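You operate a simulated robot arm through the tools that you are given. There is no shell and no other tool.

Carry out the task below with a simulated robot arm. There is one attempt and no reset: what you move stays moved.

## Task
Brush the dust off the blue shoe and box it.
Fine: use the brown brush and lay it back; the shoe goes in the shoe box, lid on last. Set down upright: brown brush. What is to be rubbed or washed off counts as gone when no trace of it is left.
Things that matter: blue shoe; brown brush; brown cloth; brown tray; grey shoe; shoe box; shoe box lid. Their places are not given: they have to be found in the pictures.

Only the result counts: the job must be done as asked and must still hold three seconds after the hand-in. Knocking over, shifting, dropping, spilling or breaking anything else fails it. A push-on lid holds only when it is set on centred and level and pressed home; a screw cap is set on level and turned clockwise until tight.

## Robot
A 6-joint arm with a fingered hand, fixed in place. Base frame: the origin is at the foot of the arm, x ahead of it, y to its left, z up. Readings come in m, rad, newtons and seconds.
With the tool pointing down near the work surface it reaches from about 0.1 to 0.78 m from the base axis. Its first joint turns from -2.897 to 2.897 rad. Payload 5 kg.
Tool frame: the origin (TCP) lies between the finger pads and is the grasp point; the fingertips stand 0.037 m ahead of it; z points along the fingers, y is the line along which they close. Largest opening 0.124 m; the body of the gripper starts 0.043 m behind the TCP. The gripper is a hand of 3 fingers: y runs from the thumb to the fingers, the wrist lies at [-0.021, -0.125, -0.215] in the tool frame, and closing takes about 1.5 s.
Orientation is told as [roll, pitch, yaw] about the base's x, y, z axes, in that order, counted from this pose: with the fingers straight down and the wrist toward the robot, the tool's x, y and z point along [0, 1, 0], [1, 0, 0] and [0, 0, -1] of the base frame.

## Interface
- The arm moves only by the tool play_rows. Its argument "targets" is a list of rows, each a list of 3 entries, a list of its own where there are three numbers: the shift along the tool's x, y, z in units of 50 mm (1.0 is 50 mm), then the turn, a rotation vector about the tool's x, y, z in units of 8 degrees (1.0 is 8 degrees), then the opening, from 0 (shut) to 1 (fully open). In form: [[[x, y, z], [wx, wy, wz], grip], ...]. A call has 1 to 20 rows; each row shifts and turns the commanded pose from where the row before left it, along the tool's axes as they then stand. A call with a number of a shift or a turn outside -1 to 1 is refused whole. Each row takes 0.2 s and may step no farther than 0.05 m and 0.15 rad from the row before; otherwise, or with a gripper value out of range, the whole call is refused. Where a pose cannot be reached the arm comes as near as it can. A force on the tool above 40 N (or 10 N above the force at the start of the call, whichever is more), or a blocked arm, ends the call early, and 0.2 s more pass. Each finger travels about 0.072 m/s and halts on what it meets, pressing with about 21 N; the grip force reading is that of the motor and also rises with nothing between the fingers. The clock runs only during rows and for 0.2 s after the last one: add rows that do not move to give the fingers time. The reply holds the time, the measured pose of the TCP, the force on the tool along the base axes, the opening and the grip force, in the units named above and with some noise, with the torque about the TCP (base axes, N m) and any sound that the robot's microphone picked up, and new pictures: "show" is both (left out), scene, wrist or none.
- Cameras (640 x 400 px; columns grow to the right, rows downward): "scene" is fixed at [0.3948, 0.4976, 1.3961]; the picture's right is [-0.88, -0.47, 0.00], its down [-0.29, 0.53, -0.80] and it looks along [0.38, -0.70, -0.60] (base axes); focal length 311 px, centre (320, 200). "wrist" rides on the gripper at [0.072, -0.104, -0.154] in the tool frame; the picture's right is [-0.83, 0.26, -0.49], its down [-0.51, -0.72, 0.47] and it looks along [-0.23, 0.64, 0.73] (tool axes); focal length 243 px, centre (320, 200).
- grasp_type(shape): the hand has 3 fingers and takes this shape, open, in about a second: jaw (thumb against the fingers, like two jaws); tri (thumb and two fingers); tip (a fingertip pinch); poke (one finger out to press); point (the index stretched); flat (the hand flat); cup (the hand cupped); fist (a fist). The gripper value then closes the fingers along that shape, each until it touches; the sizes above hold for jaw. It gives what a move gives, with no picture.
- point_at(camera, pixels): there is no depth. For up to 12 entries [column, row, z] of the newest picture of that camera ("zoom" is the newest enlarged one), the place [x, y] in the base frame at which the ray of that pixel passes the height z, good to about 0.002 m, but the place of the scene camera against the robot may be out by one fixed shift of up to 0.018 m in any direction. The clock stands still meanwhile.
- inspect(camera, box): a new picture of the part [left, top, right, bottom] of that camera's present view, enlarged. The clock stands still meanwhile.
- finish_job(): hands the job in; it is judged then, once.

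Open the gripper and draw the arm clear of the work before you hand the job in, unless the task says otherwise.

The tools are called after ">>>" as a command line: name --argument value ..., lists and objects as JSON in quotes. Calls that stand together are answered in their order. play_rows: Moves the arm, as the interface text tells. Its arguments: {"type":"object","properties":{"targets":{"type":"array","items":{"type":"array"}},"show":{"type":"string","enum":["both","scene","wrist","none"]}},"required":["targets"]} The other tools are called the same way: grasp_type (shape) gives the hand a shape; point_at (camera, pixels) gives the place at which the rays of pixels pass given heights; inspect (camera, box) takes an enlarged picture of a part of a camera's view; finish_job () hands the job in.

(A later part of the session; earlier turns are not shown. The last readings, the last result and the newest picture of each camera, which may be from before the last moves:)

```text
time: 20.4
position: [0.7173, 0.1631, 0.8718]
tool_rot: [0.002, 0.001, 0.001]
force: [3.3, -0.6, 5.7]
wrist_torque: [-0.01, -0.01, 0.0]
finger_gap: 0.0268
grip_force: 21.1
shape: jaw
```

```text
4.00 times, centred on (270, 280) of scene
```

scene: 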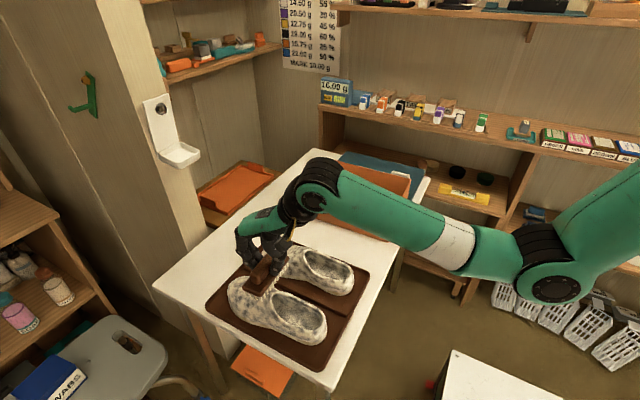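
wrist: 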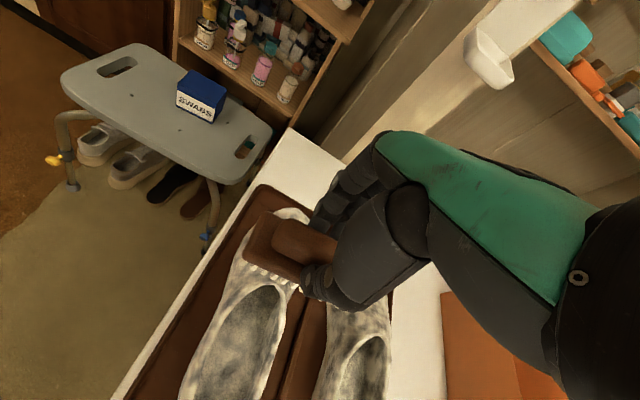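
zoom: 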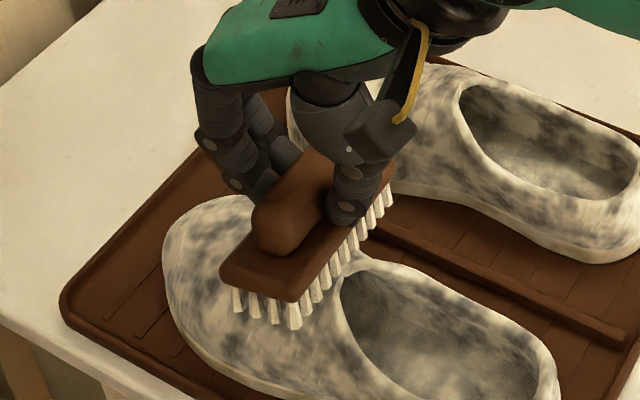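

The shoe slid a few mm toward the robot and the dust pattern on it seems to have changed. I lift a little to view the surface clearly.

>>> play_rows --targets '[[[0, 0, -0.5], [0, 0, 0], 0], [[0, -0.6, -0.8], [0, 0, 0], 0], [[-0.6, -0.8, 0], [0, 0, 0], 0], [[-0.6, -0.8, 0], [0, 0, 0], 0]]'

>>> inspect --camera "scene" --box '[210, 230, 380, 350]'

>>> inspect --camera "scene" --box '[222, 270, 332, 345]'

```text
time: 21.4
position: [0.6078, 0.1021, 0.9378]
tool_rot: [0.0, 0.001, -0.001]
force: [-0.2, -0.6, -0.3]
wrist_torque: [-0.03, 0.05, 0.01]
finger_gap: 0.0269
grip_force: 21.0
shape: jaw
```

scene: 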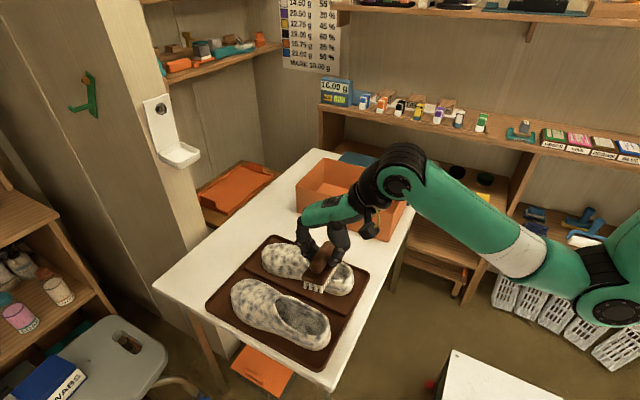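
wrist: 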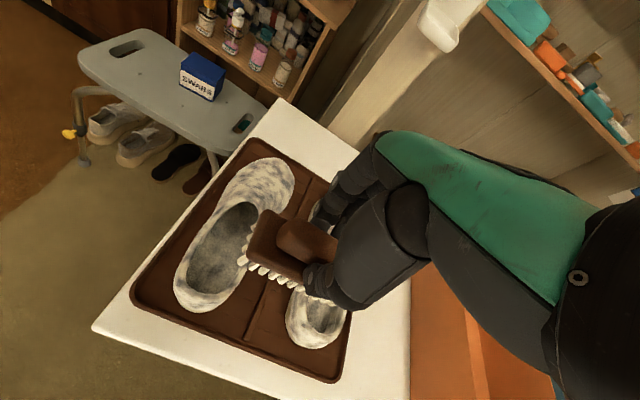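

```text
3.33 times, centred on (295, 290) of scene
```

zoom: 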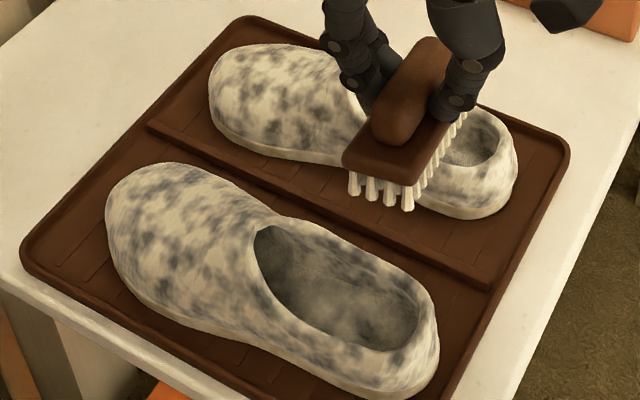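

```text
5.33 times, centred on (277, 308) of scene
```

zoom: 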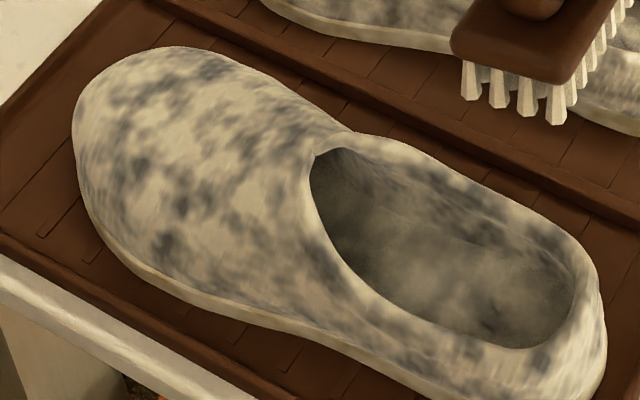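

The pattern is the same but the cream coating looks slightly thinner, so brushing seems to work gradually. I go back over the toe box and brush with forward (+x) strokes, first probing the contact height.

>>> play_rows --targets '[[[0.4, 0.8, 0], [0, 0, 0], 0], [[0.4, 0.8, 0], [0, 0, 0], 0], [[0.4, 0.3, -0.01], [0, 0, 0], 0], [[0, 0, 0.7], [0, 0, 0], 0], [[0, 0, 0.5], [0, 0, 0], 0], [[0, 0, 0.1], [0, 0, 0], 0]]' --show "none"

```text
time: 22.8
position: [0.7035, 0.163, 0.8742]
tool_rot: [0.001, -0.001, -0.001]
force: [-0.8, -0.2, 4.4]
wrist_torque: [0.01, 0.1, -0.01]
finger_gap: 0.0267
grip_force: 20.6
shape: jaw
```

Light contact (4.4 N). I stroke forward with a slight descent and read the force.

>>> play_rows --targets '[[[0, 0.25, 0.03], [0, 0, 0], 0], [[0, 0.25, 0.03], [0, 0, 0], 0], [[0, 0.25, 0.04], [0, 0, 0], 0]]' --show "none"

>>> inspect --camera "scene" --box '[222, 250, 332, 345]'

```text
time: 23.6
position: [0.7401, 0.1619, 0.8676]
tool_rot: [0.001, 0.002, -0.001]
force: [0.0, 0.0, -0.8]
wrist_torque: [0.01, -0.01, 0.02]
finger_gap: 0.0264
grip_force: 21.0
shape: jaw
```

```text
4.21 times, centred on (277, 298) of scene
```

zoom: 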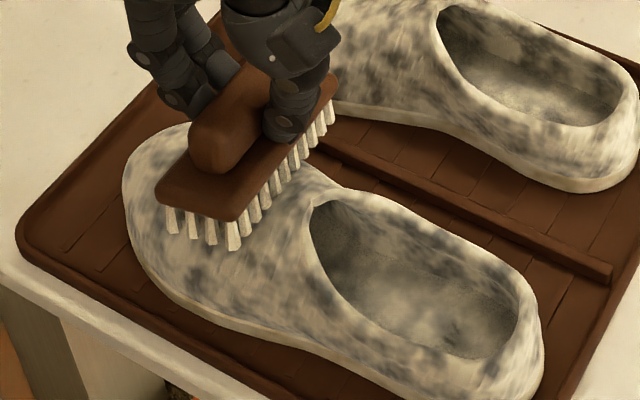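

The coat on the blue shoe now looks visibly thinner than on the grey one. Contact was lost at x=0.74, so I lower further to find the surface there.

>>> play_rows --targets '[[[0, 0, 0.06], [0, 0, 0], 0], [[0, 0, 0.06], [0, 0, 0], 0]]' --show "none"

```text
time: 24.2
position: [0.7404, 0.1623, 0.865]
tool_rot: [0.003, -0.008, 0.001]
force: [-1.7, -2.6, 24.3]
wrist_torque: [-0.09, 0.86, 0.05]
finger_gap: 0.0268
grip_force: 21.6
shape: jaw
```

Contact at z≈0.866 for x=0.74, so the slope is about −0.22. I run several back-and-forth strokes following that slope with light pressure.

>>> play_rows --targets '[[[0, 0, -0.06], [0, 0, 0], 0], [[0, -0.36, -0.08], [0, 0, 0], 0], [[0, -0.36, -0.08], [0, 0, 0], 0], [[0, 0.36, 0.08], [0, 0, 0], 0], [[0, 0.36, 0.08], [0, 0, 0], 0], [[0, -0.36, -0.08], [0, 0, 0], 0], [[0, -0.36, -0.08], [0, 0, 0], 0], [[0, 0.36, 0.08], [0, 0, 0], 0], [[0, 0.36, 0.08], [0, 0, 0], 0], [[0, -0.36, -0.08], [0, 0, 0], 0], [[0, -0.36, -0.08], [0, 0, 0], 0], [[0, 0.36, 0.08], [0, 0, 0], 0], [[0, 0.36, 0.08], [0, 0, 0], 0]]' --show "none"

>>> inspect --camera "scene" --box '[222, 250, 332, 345]'

```text
time: 27.0
position: [0.7364, 0.1595, 0.8613]
tool_rot: [-0.002, 0.008, 0.001]
force: [-3.7, -0.3, 9.6]
wrist_torque: [0.07, 0.56, 0.04]
finger_gap: 0.0309
grip_force: 21.3
shape: jaw
```

```text
4.21 times, centred on (277, 298) of scene
```

zoom: 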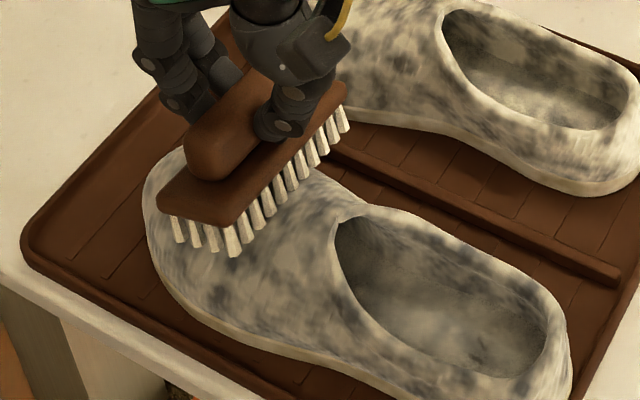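

The shoe slid further toward the robot and the grip gap rose to 0.031; the tray may also have crept slightly. I lift off and check everything before continuing.

>>> play_rows --targets '[[[0, 0, -0.5], [0, 0, 0], 0], [[0, -0.6, -0.8], [0, 0, 0], 0], [[-0.6, -0.8, 0], [0, 0, 0], 0], [[-0.6, -0.8, 0], [0, 0, 0], 0], [[-0.6, -0.8, 0], [0, 0, 0], 0]]'

>>> inspect --camera "scene" --box '[210, 230, 380, 350]'

>>> inspect --camera "wrist" --box '[130, 130, 380, 330]'

>>> inspect --camera "scene" --box '[190, 220, 400, 390]'

```text
time: 28.2
position: [0.587, 0.0732, 0.9268]
tool_rot: [0.0, 0.001, -0.002]
force: [0.2, 0.0, -1.3]
wrist_torque: [-0.01, 0.02, 0.0]
finger_gap: 0.0277
grip_force: 20.2
shape: jaw
```

scene: 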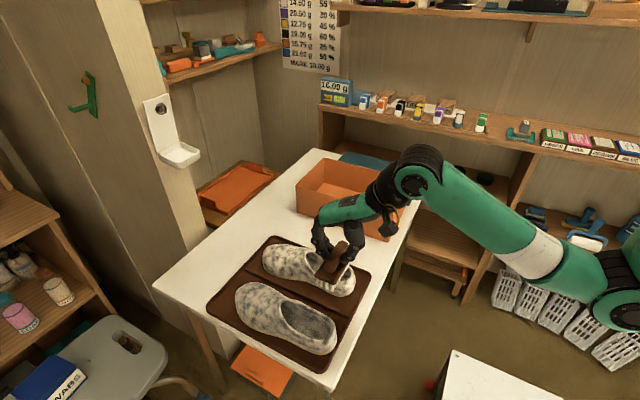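
wrist: 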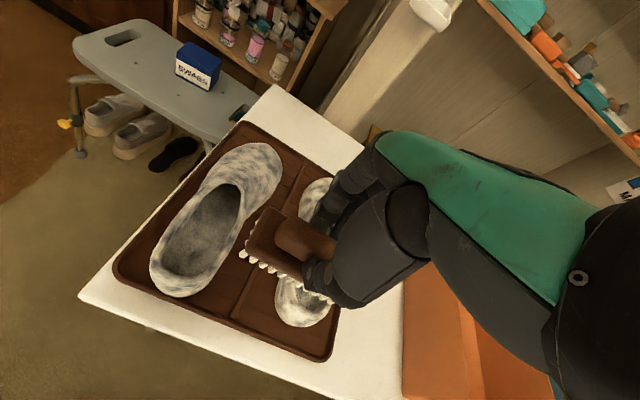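

```text
3.33 times, centred on (295, 290) of scene
```

zoom: 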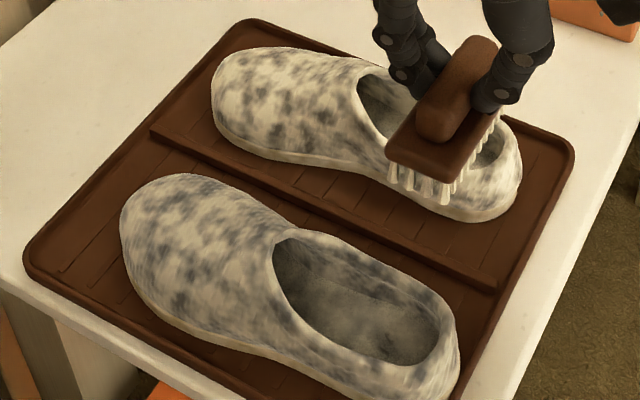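

```text
2.00 times, centred on (255, 230) of wrist
```

zoom: 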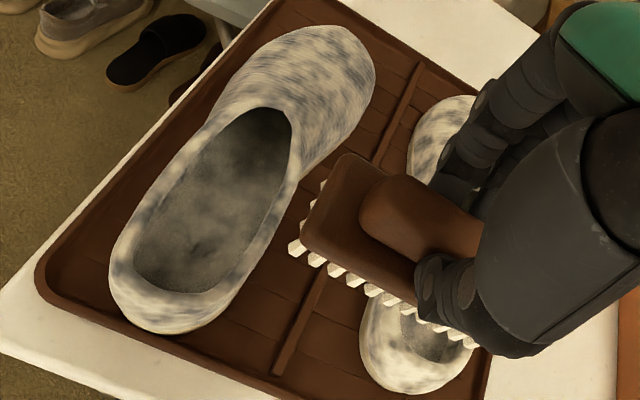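

```text
2.35 times, centred on (295, 305) of scene
```

zoom: 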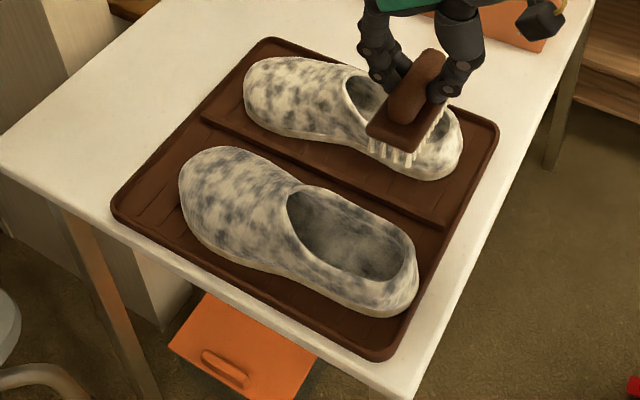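

The coat fades evenly over the whole shoe (blue-grey showing), so rubbing anywhere counts; the tray crept only ~3–4 mm. To avoid dragging things I'll rub on the side rims around the opening (a valley, so no net push). I measure the opening now.

>>> point_at --camera "wrist" --pixels '[[230, 184, 0.79], [172, 284, 0.775], [176, 225, 0.77], [241, 222, 0.77], [168, 297, 0.725], [282, 165, 0.75], [262, 142, 0.77], [232, 318, 0.73], [117, 270, 0.72]]'

>>> point_at --camera "scene" --pixels '[[326, 343, 0.775], [286, 302, 0.79], [336, 348, 0.725], [237, 288, 0.74]]'

```text
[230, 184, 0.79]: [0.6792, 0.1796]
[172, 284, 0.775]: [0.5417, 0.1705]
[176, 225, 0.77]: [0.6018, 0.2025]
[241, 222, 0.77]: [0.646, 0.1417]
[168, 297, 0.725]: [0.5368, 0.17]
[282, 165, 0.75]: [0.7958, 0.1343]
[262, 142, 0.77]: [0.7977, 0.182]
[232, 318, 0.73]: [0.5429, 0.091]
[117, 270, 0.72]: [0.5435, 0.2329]
```

```text
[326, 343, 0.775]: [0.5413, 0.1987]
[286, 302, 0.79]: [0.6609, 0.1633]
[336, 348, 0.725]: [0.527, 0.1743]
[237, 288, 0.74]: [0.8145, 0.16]
```

The heel appears very close to the tray's near rim. I zoom there from both cameras.

>>> inspect --camera "wrist" --box '[120, 230, 260, 330]'

>>> inspect --camera "scene" --box '[290, 300, 380, 385]'

```text
4.00 times, centred on (190, 280) of wrist
```

zoom: 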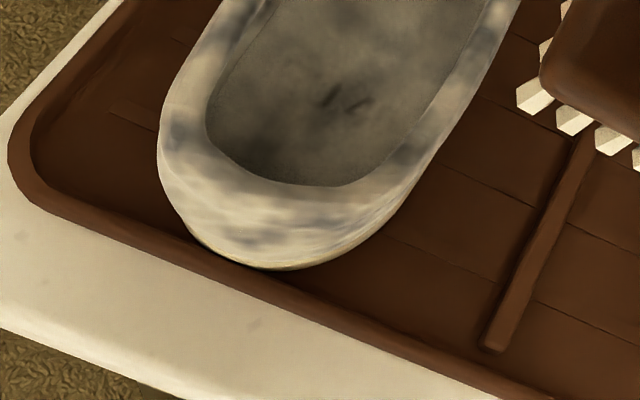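

```text
4.71 times, centred on (335, 342) of scene
```

zoom: 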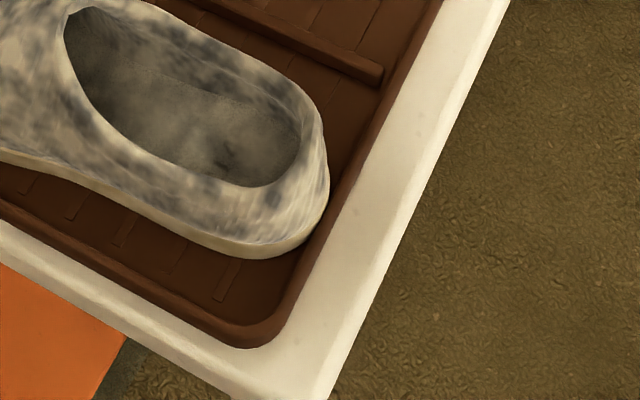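

The heel is touching the tray's near rim (tray shifted ~5 mm), so from now on I only push the shoe forward. I go over the opening's side rims at (0.61,0.17) and probe for contact.

>>> play_rows --targets '[[[0.97, 0.23, 0], [0, 0, 0], 0], [[0.97, 0.23, 0], [0, 0, 0], 0], [[0, 0, 0.8], [0, 0, 0], 0], [[0, 0, 0.3], [0, 0, 0], 0], [[0, 0, 0.1], [0, 0, 0], 0]]' --show "none"

>>> inspect --camera "scene" --box '[240, 250, 370, 370]'

```text
time: 29.4
position: [0.6115, 0.1692, 0.8703]
tool_rot: [0.001, -0.003, -0.001]
force: [-1.8, 0.6, 4.9]
wrist_torque: [0.0, 0.08, -0.01]
finger_gap: 0.028
grip_force: 20.7
shape: jaw
```

```text
3.33 times, centred on (305, 310) of scene
```

zoom: 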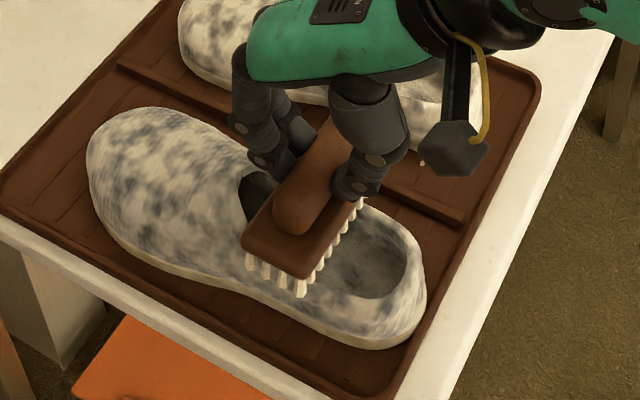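

Contact at z=0.870 (≈6 N) on the rims. I stroke forward 40 mm rising slightly, lift, return in the air, and repeat — pushing the shoe only forward.

>>> play_rows --targets '[[[0, 0.3, -0.005], [0, 0, 0], 0], [[0, 0.3, -0.015], [0, 0, 0], 0], [[0, 0.3, -0.015], [0, 0, 0], 0], [[0, 0, -0.3], [0, 0, 0], 0], [[0, -0.9, 0], [0, 0, 0], 0], [[0, 0, 0.335], [0, 0, 0], 0]]' --show "none"

>>> inspect --camera "scene" --box '[240, 250, 370, 370]'

```text
time: 30.8
position: [0.612, 0.1688, 0.869]
tool_rot: [0.001, -0.001, 0.0]
force: [-1.0, 0.3, -0.7]
wrist_torque: [-0.01, -0.02, 0.01]
finger_gap: 0.0278
grip_force: 20.7
shape: jaw
```

```text
3.33 times, centred on (305, 310) of scene
```

zoom: 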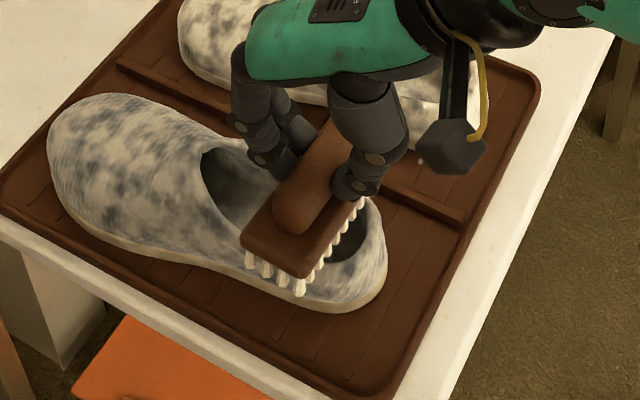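

The shoe moved forward with the brush (~33 mm, back to about its original spot), so contact pressed too hard. I'll rub with much lighter pressure; first I re-probe in 1 mm steps.

>>> play_rows --targets '[[[0, 0.2, 0], [0, 0, 0], 0], [[0, 0, 0.02], [0, 0, 0], 0], [[0, 0, 0], [0, 0, 0], 0]]' --show "none"

```text
time: 31.6
position: [0.6232, 0.1686, 0.8677]
tool_rot: [0.0, -0.001, -0.001]
force: [0.2, 0.1, -1.1]
wrist_torque: [-0.02, 0.0, 0.03]
finger_gap: 0.0274
grip_force: 21.2
shape: jaw
```

No contact at 0.8677; lowering 1 mm at a time.

>>> play_rows --targets '[[[0, 0, 0.02], [0, 0, 0], 0], [[0, 0, 0], [0, 0, 0], 0]]' --show "none"

>>> play_rows --targets '[[[0, 0, 0.02], [0, 0, 0], 0], [[0, 0, 0], [0, 0, 0], 0]]' --show "none"

>>> play_rows --targets '[[[0, 0, 0.02], [0, 0, 0], 0], [[0, 0, 0], [0, 0, 0], 0]]' --show "none"

```text
time: 32.2
position: [0.6231, 0.169, 0.8669]
tool_rot: [0.0, 0.0, -0.001]
force: [-0.3, -0.5, -0.8]
wrist_torque: [0.01, -0.02, 0.0]
finger_gap: 0.028
grip_force: 20.7
shape: jaw
```

```text
time: 32.8
position: [0.6217, 0.1676, 0.8661]
tool_rot: [0.0, 0.0, 0.0]
force: [-0.4, 0.1, -0.8]
wrist_torque: [0.06, 0.0, 0.03]
finger_gap: 0.0276
grip_force: 21.1
shape: jaw
```

```text
time: 33.4
position: [0.6213, 0.1682, 0.8655]
tool_rot: [-0.001, 0.0, 0.001]
force: [0.0, 0.7, -1.1]
wrist_torque: [0.0, 0.0, 0.03]
finger_gap: 0.028
grip_force: 20.3
shape: jaw
```

Still free at 0.8655. I continue in 1.5 mm steps.

>>> play_rows --targets '[[[0, 0, 0.03], [0, 0, 0], 0], [[0, 0, 0], [0, 0, 0], 0]]' --show "none"

>>> play_rows --targets '[[[0, 0, 0.03], [0, 0, 0], 0], [[0, 0, 0], [0, 0, 0], 0]]' --show "none"

>>> inspect --camera "scene" --box '[250, 270, 350, 360]'

```text
time: 34.0
position: [0.6217, 0.1672, 0.865]
tool_rot: [0.0, 0.001, 0.0]
force: [-0.1, 0.1, -0.3]
wrist_torque: [-0.01, 0.0, -0.03]
finger_gap: 0.0277
grip_force: 21.7
shape: jaw
```

```text
time: 34.6
position: [0.6221, 0.1688, 0.864]
tool_rot: [0.0, -0.001, 0.0]
force: [-2.6, 2.1, 4.7]
wrist_torque: [-0.01, 0.0, -0.01]
finger_gap: 0.0279
grip_force: 21.0
shape: jaw
```

```text
4.44 times, centred on (300, 315) of scene
```

zoom: 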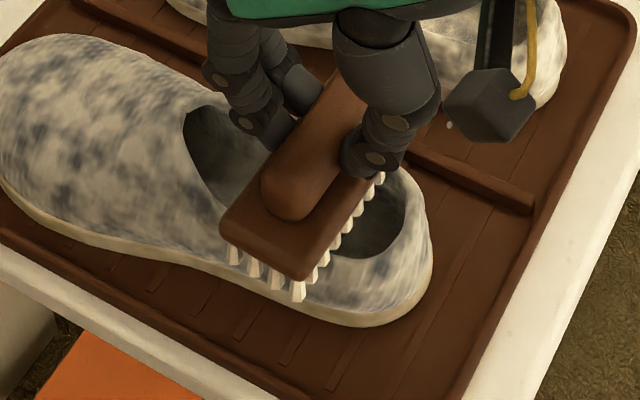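

Light contact (~5 N) with both rims. I rub sideways (along y, where the rim height is constant) ±15 mm for a batch of strokes and check fade and drift.

>>> play_rows --targets '[[[0.3, 0, -0.01], [0, 0, 0], 0], [[-0.6, 0, 0], [0, 0, 0], 0], [[0.6, 0, 0], [0, 0, 0], 0], [[-0.6, 0, 0], [0, 0, 0], 0], [[0.6, 0, 0], [0, 0, 0], 0], [[-0.6, 0, 0], [0, 0, 0], 0], [[0.6, 0, 0], [0, 0, 0], 0], [[-0.6, 0, 0], [0, 0, 0], 0], [[0.6, 0, 0], [0, 0, 0], 0], [[-0.6, 0, 0], [0, 0, 0], 0], [[0.3, 0, 0], [0, 0, 0], 0]]' --show "none"

>>> inspect --camera "scene" --box '[250, 270, 350, 360]'

>>> inspect --camera "scene" --box '[190, 220, 400, 390]'

```text
time: 37.0
position: [0.6215, 0.1668, 0.8636]
tool_rot: [0.001, -0.001, 0.0]
force: [-0.3, 0.7, 0.3]
wrist_torque: [0.0, 0.02, -0.03]
finger_gap: 0.0275
grip_force: 21.0
shape: jaw
```

```text
4.44 times, centred on (300, 315) of scene
```

zoom: 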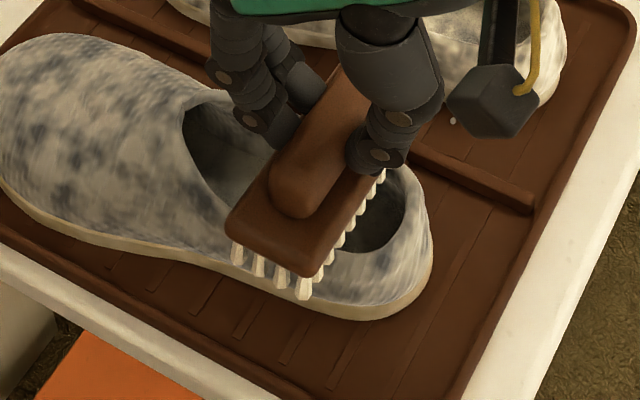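

```text
2.35 times, centred on (295, 305) of scene
```

zoom: 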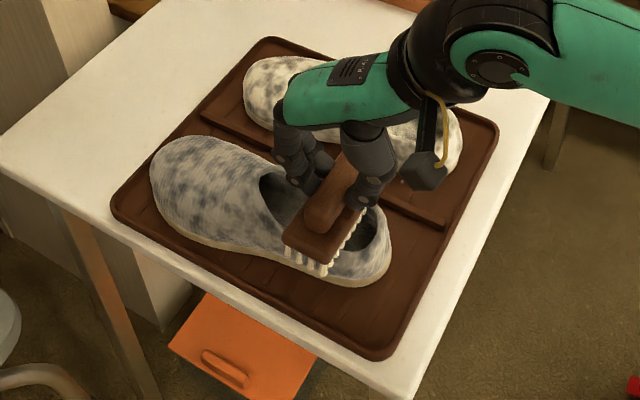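

The coat fades further while shoe and tray stay put. I lower 0.5 mm and run a longer batch of sideways strokes.

>>> play_rows --targets '[[[0.3, 0, 0.012], [0, 0, 0], 0], [[-0.6, 0, 0], [0, 0, 0], 0], [[0.6, 0, 0], [0, 0, 0], 0], [[-0.6, 0, 0], [0, 0, 0], 0], [[0.6, 0, 0], [0, 0, 0], 0], [[-0.6, 0, 0], [0, 0, 0], 0], [[0.6, 0, 0], [0, 0, 0], 0], [[-0.6, 0, 0], [0, 0, 0], 0], [[0.6, 0, 0], [0, 0, 0], 0], [[-0.6, 0, 0], [0, 0, 0], 0], [[0.6, 0, 0], [0, 0, 0], 0], [[-0.6, 0, 0], [0, 0, 0], 0], [[0.6, 0, 0], [0, 0, 0], 0], [[-0.6, 0, 0], [0, 0, 0], 0], [[0.6, 0, 0], [0, 0, 0], 0], [[-0.6, 0, 0], [0, 0, 0], 0], [[0.6, 0, 0], [0, 0, 0], 0], [[-0.6, 0, 0], [0, 0, 0], 0], [[0.3, 0, 0], [0, 0, 0], 0]]' --show "none"

>>> inspect --camera "scene" --box '[190, 220, 400, 390]'

```text
time: 41.0
position: [0.6211, 0.1659, 0.8639]
tool_rot: [-0.001, 0.002, -0.001]
force: [0.0, 1.2, 0.4]
wrist_torque: [0.01, -0.06, 0.05]
finger_gap: 0.0278
grip_force: 20.7
shape: jaw
```

```text
2.35 times, centred on (295, 305) of scene
```

zoom: 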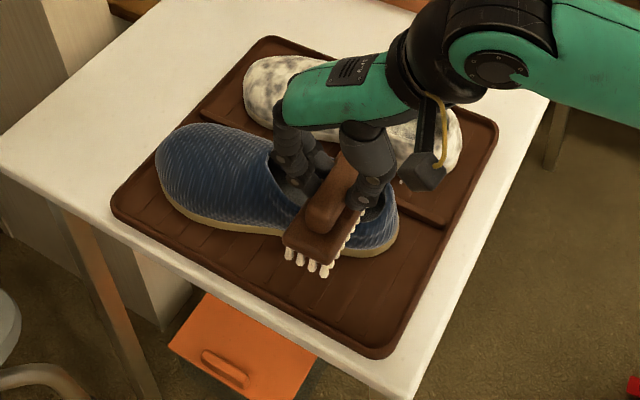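

The shoe is now clean and clearly blue. I lift the brush away and check for any remaining traces.

>>> play_rows --targets '[[[0, 0, -0.5], [0, 0, 0], 0], [[0, 0, -0.8], [0, 0, 0], 0], [[0, -0.6, -0.5], [0, 0, 0], 0], [[-0.8, -0.6, 0], [0, 0, 0], 0], [[-0.9, -0.4, 0], [0, 0, 0], 0], [[-0.9, 0, 0], [0, 0, 0], 0], [[-0.9, 0, 0], [0, 0, 0], 0]]'

>>> inspect --camera "scene" --box '[210, 230, 380, 350]'

>>> inspect --camera "wrist" --box '[130, 70, 380, 260]'

```text
time: 42.6
position: [0.5415, -0.0035, 0.9532]
tool_rot: [0.001, -0.001, -0.001]
force: [0.3, -1.1, -0.4]
wrist_torque: [-0.03, -0.01, 0.01]
finger_gap: 0.0275
grip_force: 20.6
shape: jaw
```

scene: 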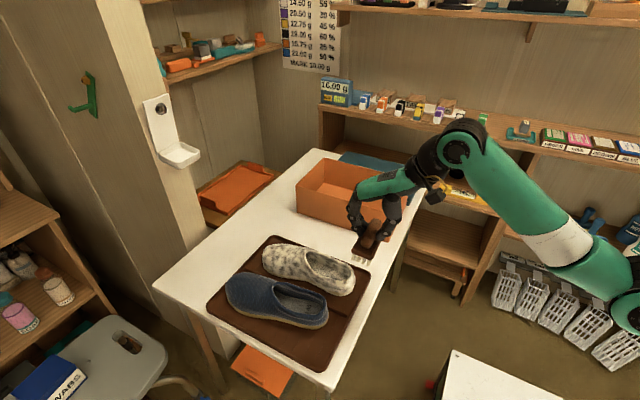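
wrist: 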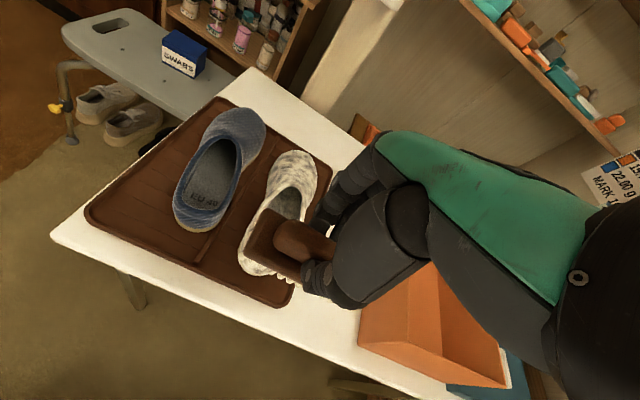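

```text
3.33 times, centred on (295, 290) of scene
```

zoom: 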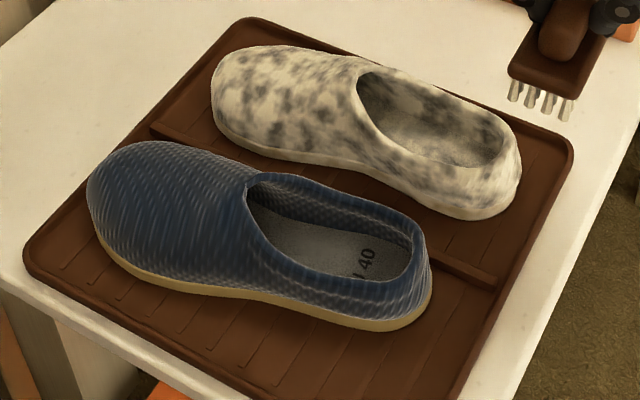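

```text
2.11 times, centred on (255, 165) of wrist
```

zoom: 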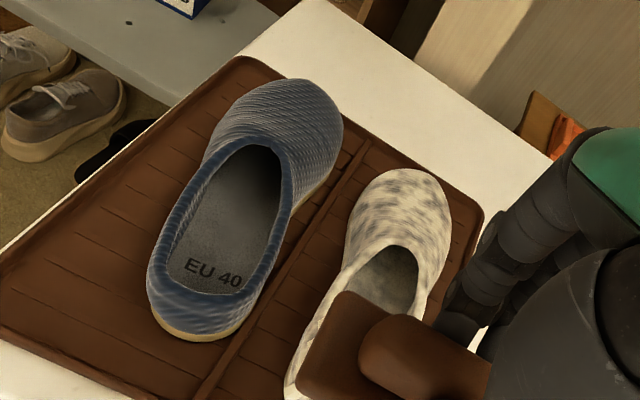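

The blue shoe is spotless (only weave and "EU 40" print). Now I return the brush: move over its original spot and turn to yaw −90°.

>>> play_rows --targets '[[[-0.79, 0.43, 0], [0, 0, 0], 0], [[-0.79, 0.43, 0], [0, 0, 0], 0], [[-0.79, 0.44, 0], [0, 0, 0], 0], [[0, 0, 0], [0, 0, 0.9375], 0], [[0, 0, 0], [0, 0, 0.9375], 0], [[0, 0, 0], [0, 0, 0.9375], 0], [[0, 0, 0], [0, 0, 0.9375], 0], [[0, 0, 0], [0, 0, 0.9375], 0], [[0, 0, 0], [0, 0, 0.9375], 0], [[0, 0, 0], [0, 0, 0.9375], 0], [[0, 0, 0], [0, 0, 0.9375], 0], [[0, 0, 0], [0, 0, 0.9375], 0], [[0, 0, 0], [0, 0, 0.9375], 0], [[0, 0, 0], [0, 0, 0.9375], 0], [[0, 0, 0], [0, 0, 0.9375], 0], [[0, 0, 0], [0, 0, 0], 0]]'

>>> inspect --camera "scene" --box '[300, 130, 430, 260]'

```text
time: 46.0
position: [0.607, -0.1249, 0.9521]
tool_rot: [-0.002, 0.0, -1.572]
force: [0.0, 0.3, -0.7]
wrist_torque: [0.01, 0.0, -0.02]
finger_gap: 0.0275
grip_force: 21.0
shape: jaw
```

scene: 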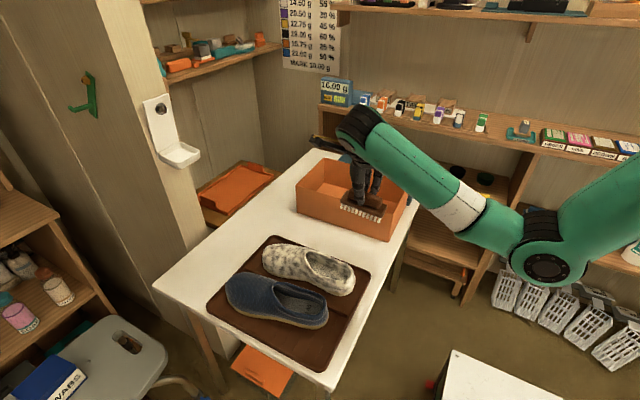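
wrist: 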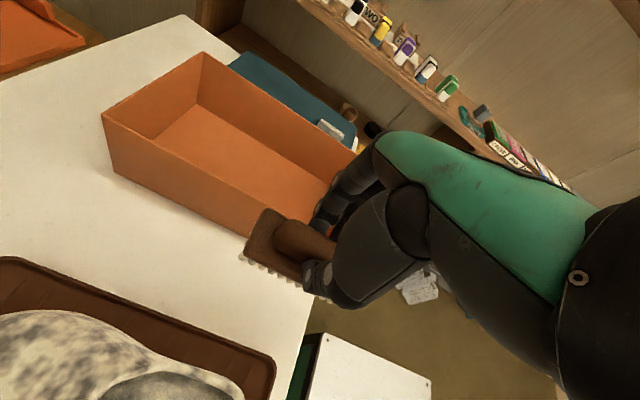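

```text
3.08 times, centred on (365, 195) of scene
```

zoom: 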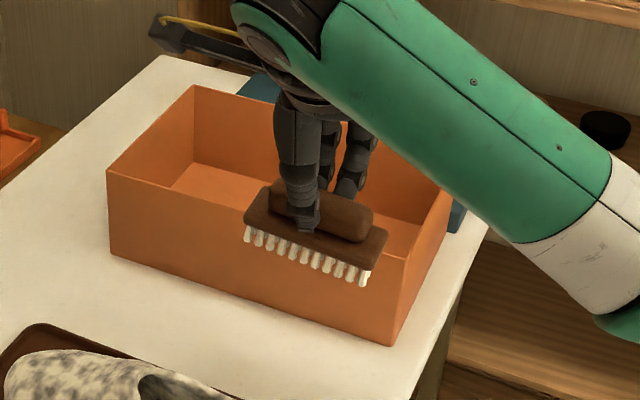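

The brush hangs level and aligned as before. I descend to just above the table, then feel for contact.

>>> play_rows --targets '[[[0, -0.05, 0.8], [0, 0, 0], 0], [[0, 0, 0.8], [0, 0, 0], 0], [[0, 0, 0.8], [0, 0, 0], 0], [[0, 0, 0.5], [0, 0, 0], 0], [[0, 0, 0.1], [0, 0, 0], 0], [[0, 0, 0.06], [0, 0, 0], 0]]' --show "none"

```text
time: 47.4
position: [0.6071, -0.1222, 0.8017]
tool_rot: [0.001, 0.001, -1.571]
force: [2.1, -1.1, 2.7]
wrist_torque: [-0.01, 0.03, -0.02]
finger_gap: 0.0278
grip_force: 21.1
shape: jaw
```

At z=0.802 with small forces; another short step down to check contact.

>>> play_rows --targets '[[[0, 0, 0.06], [0, 0, 0], 0], [[0, 0, 0], [0, 0, 0], 0]]' --show "none"

>>> inspect --camera "scene" --box '[310, 190, 410, 270]'

```text
time: 48.0
position: [0.6062, -0.1221, 0.7973]
tool_rot: [0.0, 0.0, -1.572]
force: [1.3, -0.3, 2.3]
wrist_torque: [0.02, 0.13, -0.04]
finger_gap: 0.0276
grip_force: 21.3
shape: jaw
```

```text
5.00 times, centred on (360, 230) of scene
```

zoom: 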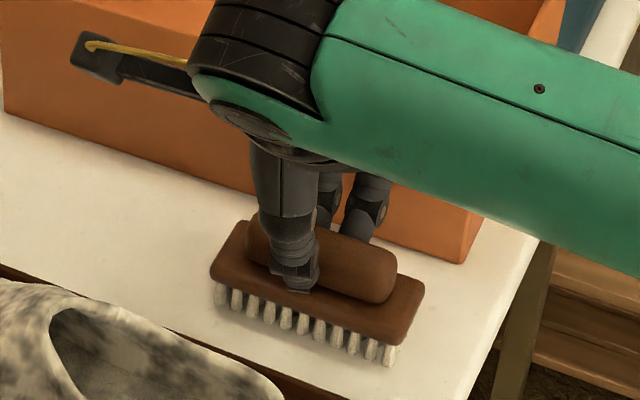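

Brush sits at practically the original spot. One more small step down to seat it.

>>> play_rows --targets '[[[0, 0, 0.05], [0, 0, 0], 0], [[0, 0, 0], [0, 0, 0], 0]]' --show "none"

```text
time: 48.6
position: [0.6066, -0.1228, 0.7947]
tool_rot: [0.002, -0.001, -1.571]
force: [5.4, -2.7, 5.8]
wrist_torque: [-0.03, 0.06, 0.04]
finger_gap: 0.0279
grip_force: 21.4
shape: jaw
```

>>> play_rows --targets '[[[0, 0, 0.03], [0, 0, 0], 0], [[0, 0, 0], [0, 0, 0], 0]]' --show "none"

>>> inspect --camera "scene" --box '[310, 190, 410, 270]'

>>> inspect --camera "wrist" --box '[190, 140, 430, 350]'

```text
time: 49.2
position: [0.6075, -0.1234, 0.7937]
tool_rot: [0.003, 0.001, -1.571]
force: [3.7, 0.5, 20.0]
wrist_torque: [0.06, 0.11, 0.03]
finger_gap: 0.0288
grip_force: 21.0
shape: jaw
```

```text
5.00 times, centred on (360, 230) of scene
```

zoom: 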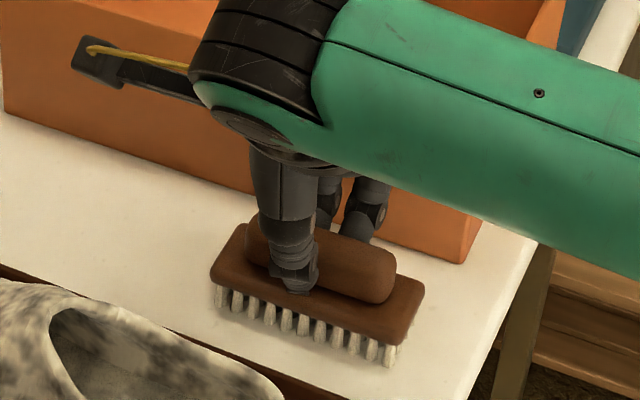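

```text
1.90 times, centred on (310, 245) of wrist
```

zoom: 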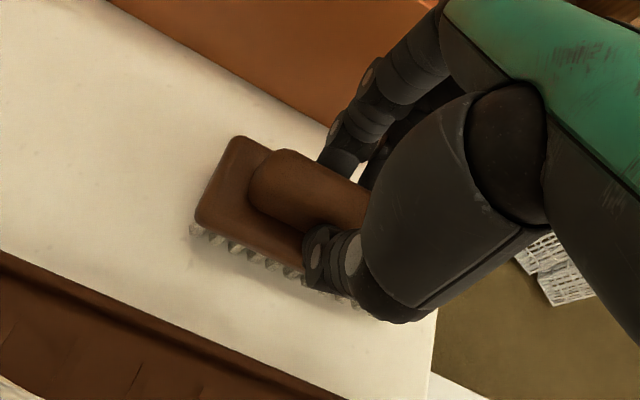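

Firm contact (20 N): the brush is seated upright. I relieve 1 mm, open to 0.55, wait, and lift away.

>>> play_rows --targets '[[[0, 0, -0.03], [0, 0, 0], 0], [[0, 0, 0], [0, 0, 0], 0.2], [[0, 0, 0], [0, 0, 0], 0.4], [[0, 0, 0], [0, 0, 0], 0.5], [[0, 0, 0], [0, 0, 0], 0.5], [[0, 0, 0], [0, 0, 0], 0.5], [[0, 0, -0.2], [0, 0, 0], 0.5], [[0, 0, -0.6], [0, 0, 0], 0.5], [[0, 0, -0.8], [0, 0, 0], 0.5], [[0, 0, -0.8], [0, 0, 0], 0.5]]'

>>> inspect --camera "scene" --box '[310, 190, 410, 270]'

```text
time: 51.4
position: [0.6071, -0.1248, 0.9134]
tool_rot: [-0.001, -0.001, -1.573]
force: [0.3, -0.6, -0.1]
wrist_torque: [0.02, 0.02, 0.03]
finger_gap: 0.0615
grip_force: 0.0
shape: jaw
```

scene: 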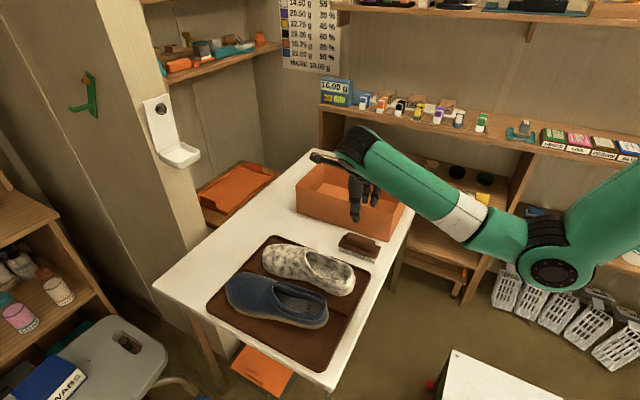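
wrist: 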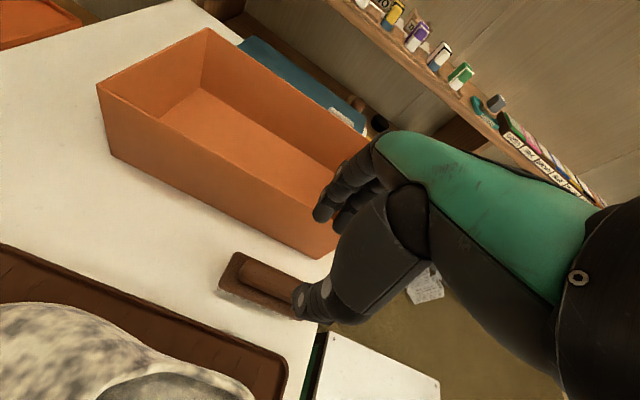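

```text
5.00 times, centred on (360, 230) of scene
```

zoom: 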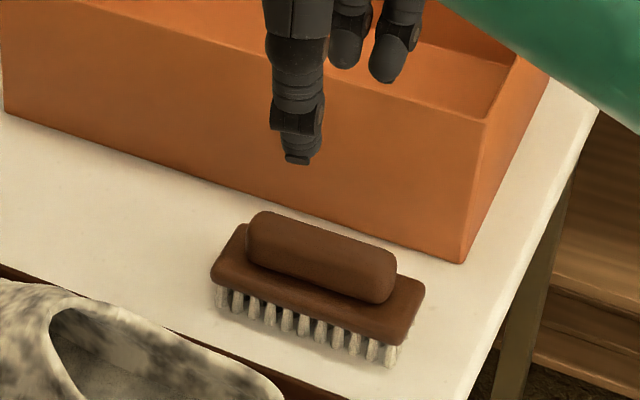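

The brush stands upright back at its spot. Next the shoe: I test whether I can reach above it with the hand at yaw −90° (fingers closing across its width), opening fully on the way.

>>> play_rows --targets '[[[0.2, -0.9, 0], [0, 0, 0], 1], [[0.2, -0.9, 0], [0, 0, 0], 1], [[0.2, -0.9, 0], [0, 0, 0], 1], [[0.2, -0.9, 0], [0, 0, 0], 1], [[0.2, -0.9, 0], [0, 0, 0], 1], [[0.2, -0.9, 0], [0, 0, 0], 1], [[0, -0.2, 0], [0, 0, 0], 1]]'

>>> inspect --camera "scene" --box '[210, 200, 380, 350]'

```text
time: 53.0
position: [0.6676, 0.1569, 0.9133]
tool_rot: [0.002, -0.002, -1.57]
force: [-0.6, -0.3, -0.2]
wrist_torque: [0.02, 0.03, -0.02]
finger_gap: 0.1237
grip_force: 0.1
shape: jaw
```

scene: 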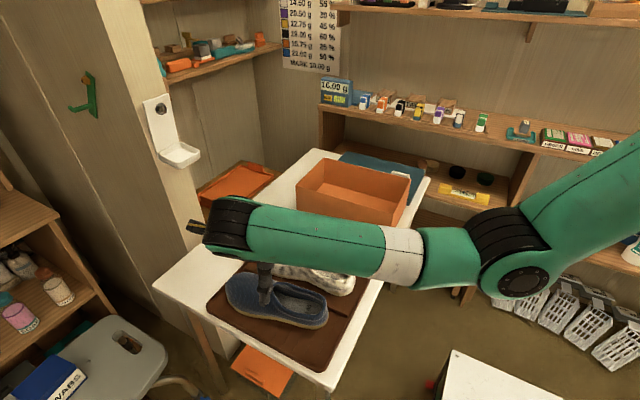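
wrist: 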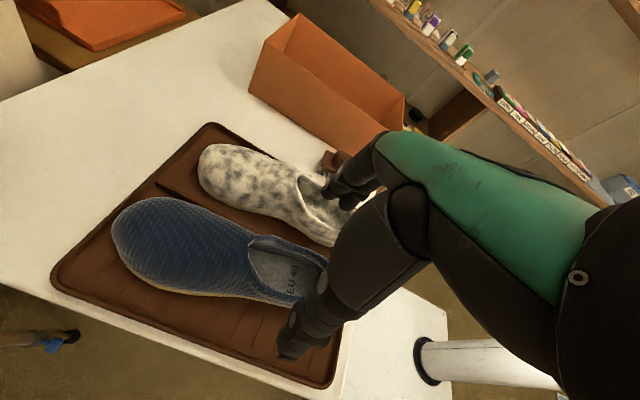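

```text
2.67 times, centred on (295, 275) of scene
```

zoom: 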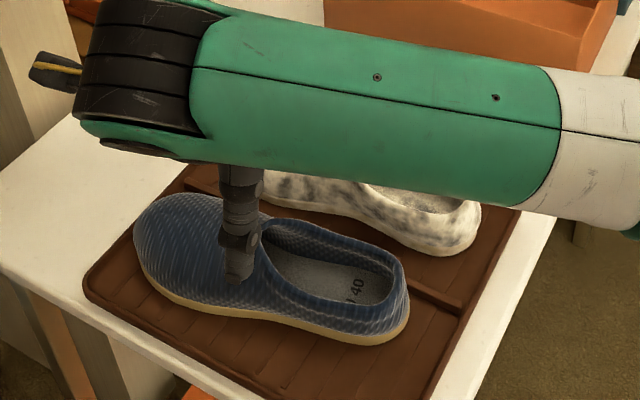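

Reach is fine here. I zoom the wrist view to measure the blue shoe's exact outline and orientation for the grasp.

>>> inspect --camera "wrist" --box '[90, 120, 370, 330]'

```text
1.90 times, centred on (230, 225) of wrist
```

zoom: 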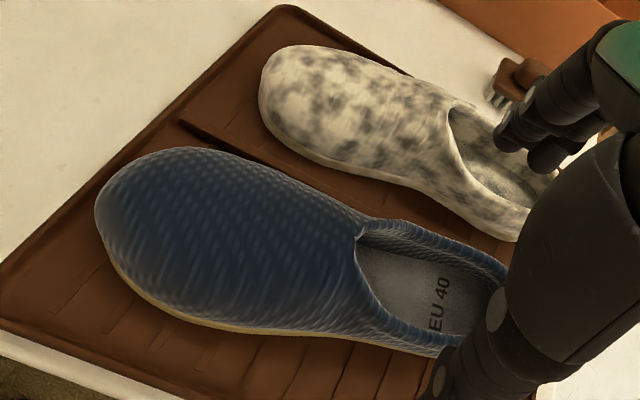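

I query points along the shoe's visible outline: outer sole edge, toe tip, inner upper edge and vamp rim.

>>> point_at --camera "zoom" --pixels '[[96, 225, 0.74], [125, 290, 0.722], [180, 322, 0.722], [250, 332, 0.722], [350, 340, 0.722], [440, 356, 0.722], [358, 228, 0.79], [400, 222, 0.785], [505, 262, 0.78], [190, 148, 0.76], [280, 172, 0.77], [180, 122, 0.73]]'

>>> point_at --camera "zoom" --pixels '[[375, 300, 0.785], [440, 335, 0.78], [300, 160, 0.72], [340, 178, 0.72], [420, 192, 0.72], [285, 5, 0.725], [0, 330, 0.725], [500, 240, 0.72]]'

```text
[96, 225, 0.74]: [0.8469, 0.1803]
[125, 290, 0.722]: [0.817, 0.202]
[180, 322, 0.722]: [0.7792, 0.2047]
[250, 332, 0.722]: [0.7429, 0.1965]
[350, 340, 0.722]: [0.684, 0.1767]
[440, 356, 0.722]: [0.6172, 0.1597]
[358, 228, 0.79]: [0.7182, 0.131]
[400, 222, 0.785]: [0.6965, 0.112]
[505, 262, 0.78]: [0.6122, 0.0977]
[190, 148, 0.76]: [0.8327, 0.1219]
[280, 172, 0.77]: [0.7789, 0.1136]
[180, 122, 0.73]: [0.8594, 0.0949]
```

```text
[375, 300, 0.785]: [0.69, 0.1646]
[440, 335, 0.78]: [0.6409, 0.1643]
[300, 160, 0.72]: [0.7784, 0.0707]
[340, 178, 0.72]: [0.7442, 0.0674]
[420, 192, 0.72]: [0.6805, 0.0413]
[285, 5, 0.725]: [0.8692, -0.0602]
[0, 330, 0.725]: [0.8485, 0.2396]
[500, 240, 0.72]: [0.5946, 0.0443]
```

The shoe is yawed about +10° (centre line (0.64,0.132)→(0.78,0.157)), width ≈0.075 near x=0.70. I turn the hand 10° to match, centre over (0.705,0.144), and lower partway.

>>> play_rows --targets '[[[0, 0, 0], [0, 0, -0.625], 1], [[0, 0, 0], [0, 0, -0.625], 1], [[0.69, 0.38, 0], [0, 0, 0], 0.9], [[0, 0, 0.6], [0, 0, 0], 0.9], [[0, 0, 0], [0, 0, 0], 0.9]]'

>>> inspect --camera "wrist" --box '[90, 120, 400, 370]'

>>> inspect --camera "scene" --box '[210, 240, 350, 340]'

```text
time: 54.2
position: [0.7054, 0.1435, 0.8827]
tool_rot: [0.0, 0.0, -1.396]
force: [0.2, 0.6, -0.4]
wrist_torque: [-0.02, -0.01, -0.05]
finger_gap: 0.1117
grip_force: 0.2
shape: jaw
```

scene: 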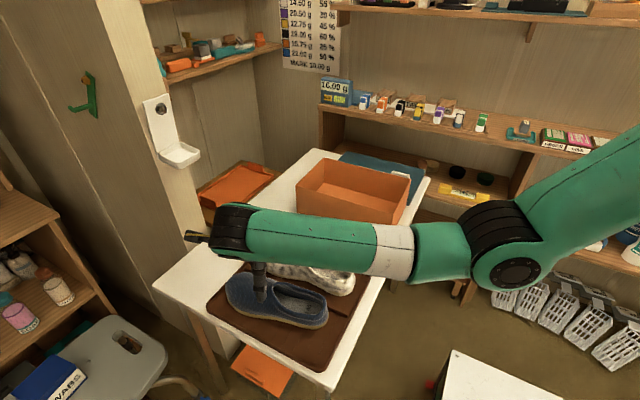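
wrist: 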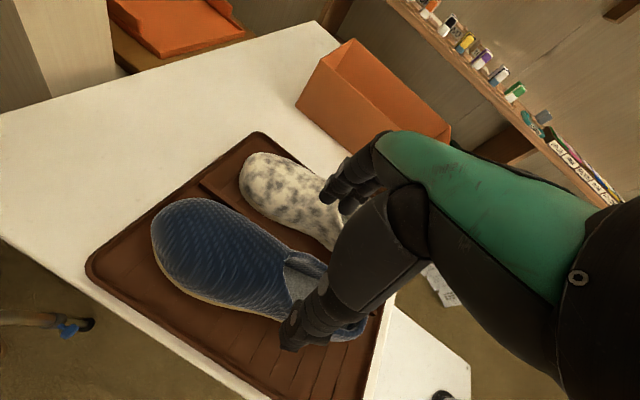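

```text
1.60 times, centred on (245, 245) of wrist
```

zoom: 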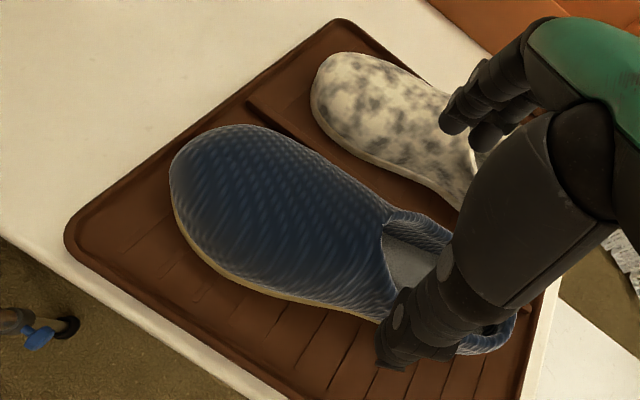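

```text
4.00 times, centred on (280, 290) of scene
```

zoom: 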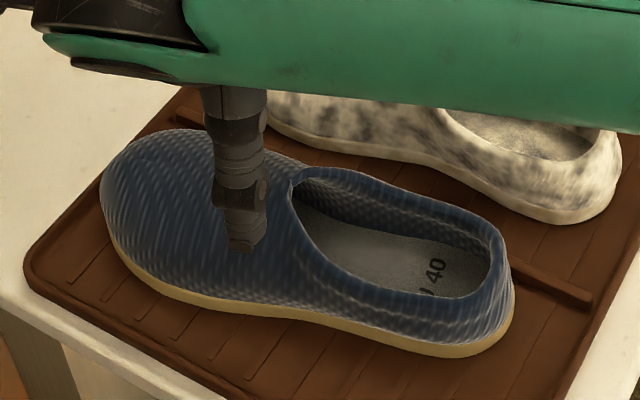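

I check where the fingertips are in base coordinates, at their height of about 0.85.

>>> point_at --camera "zoom" --pixels '[[248, 245, 0.85], [243, 250, 0.85]]'

>>> point_at --camera "wrist" --pixels '[[330, 198, 0.85], [345, 210, 0.85], [288, 347, 0.85], [336, 248, 0.73], [306, 232, 0.73], [270, 208, 0.73], [325, 335, 0.74]]'

```text
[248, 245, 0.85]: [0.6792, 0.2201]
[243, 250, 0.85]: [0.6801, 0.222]
```

```text
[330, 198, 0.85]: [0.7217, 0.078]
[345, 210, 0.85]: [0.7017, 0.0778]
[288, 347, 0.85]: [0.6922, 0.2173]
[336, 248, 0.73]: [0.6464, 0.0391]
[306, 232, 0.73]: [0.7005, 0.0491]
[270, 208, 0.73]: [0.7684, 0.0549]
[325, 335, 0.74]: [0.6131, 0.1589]
```

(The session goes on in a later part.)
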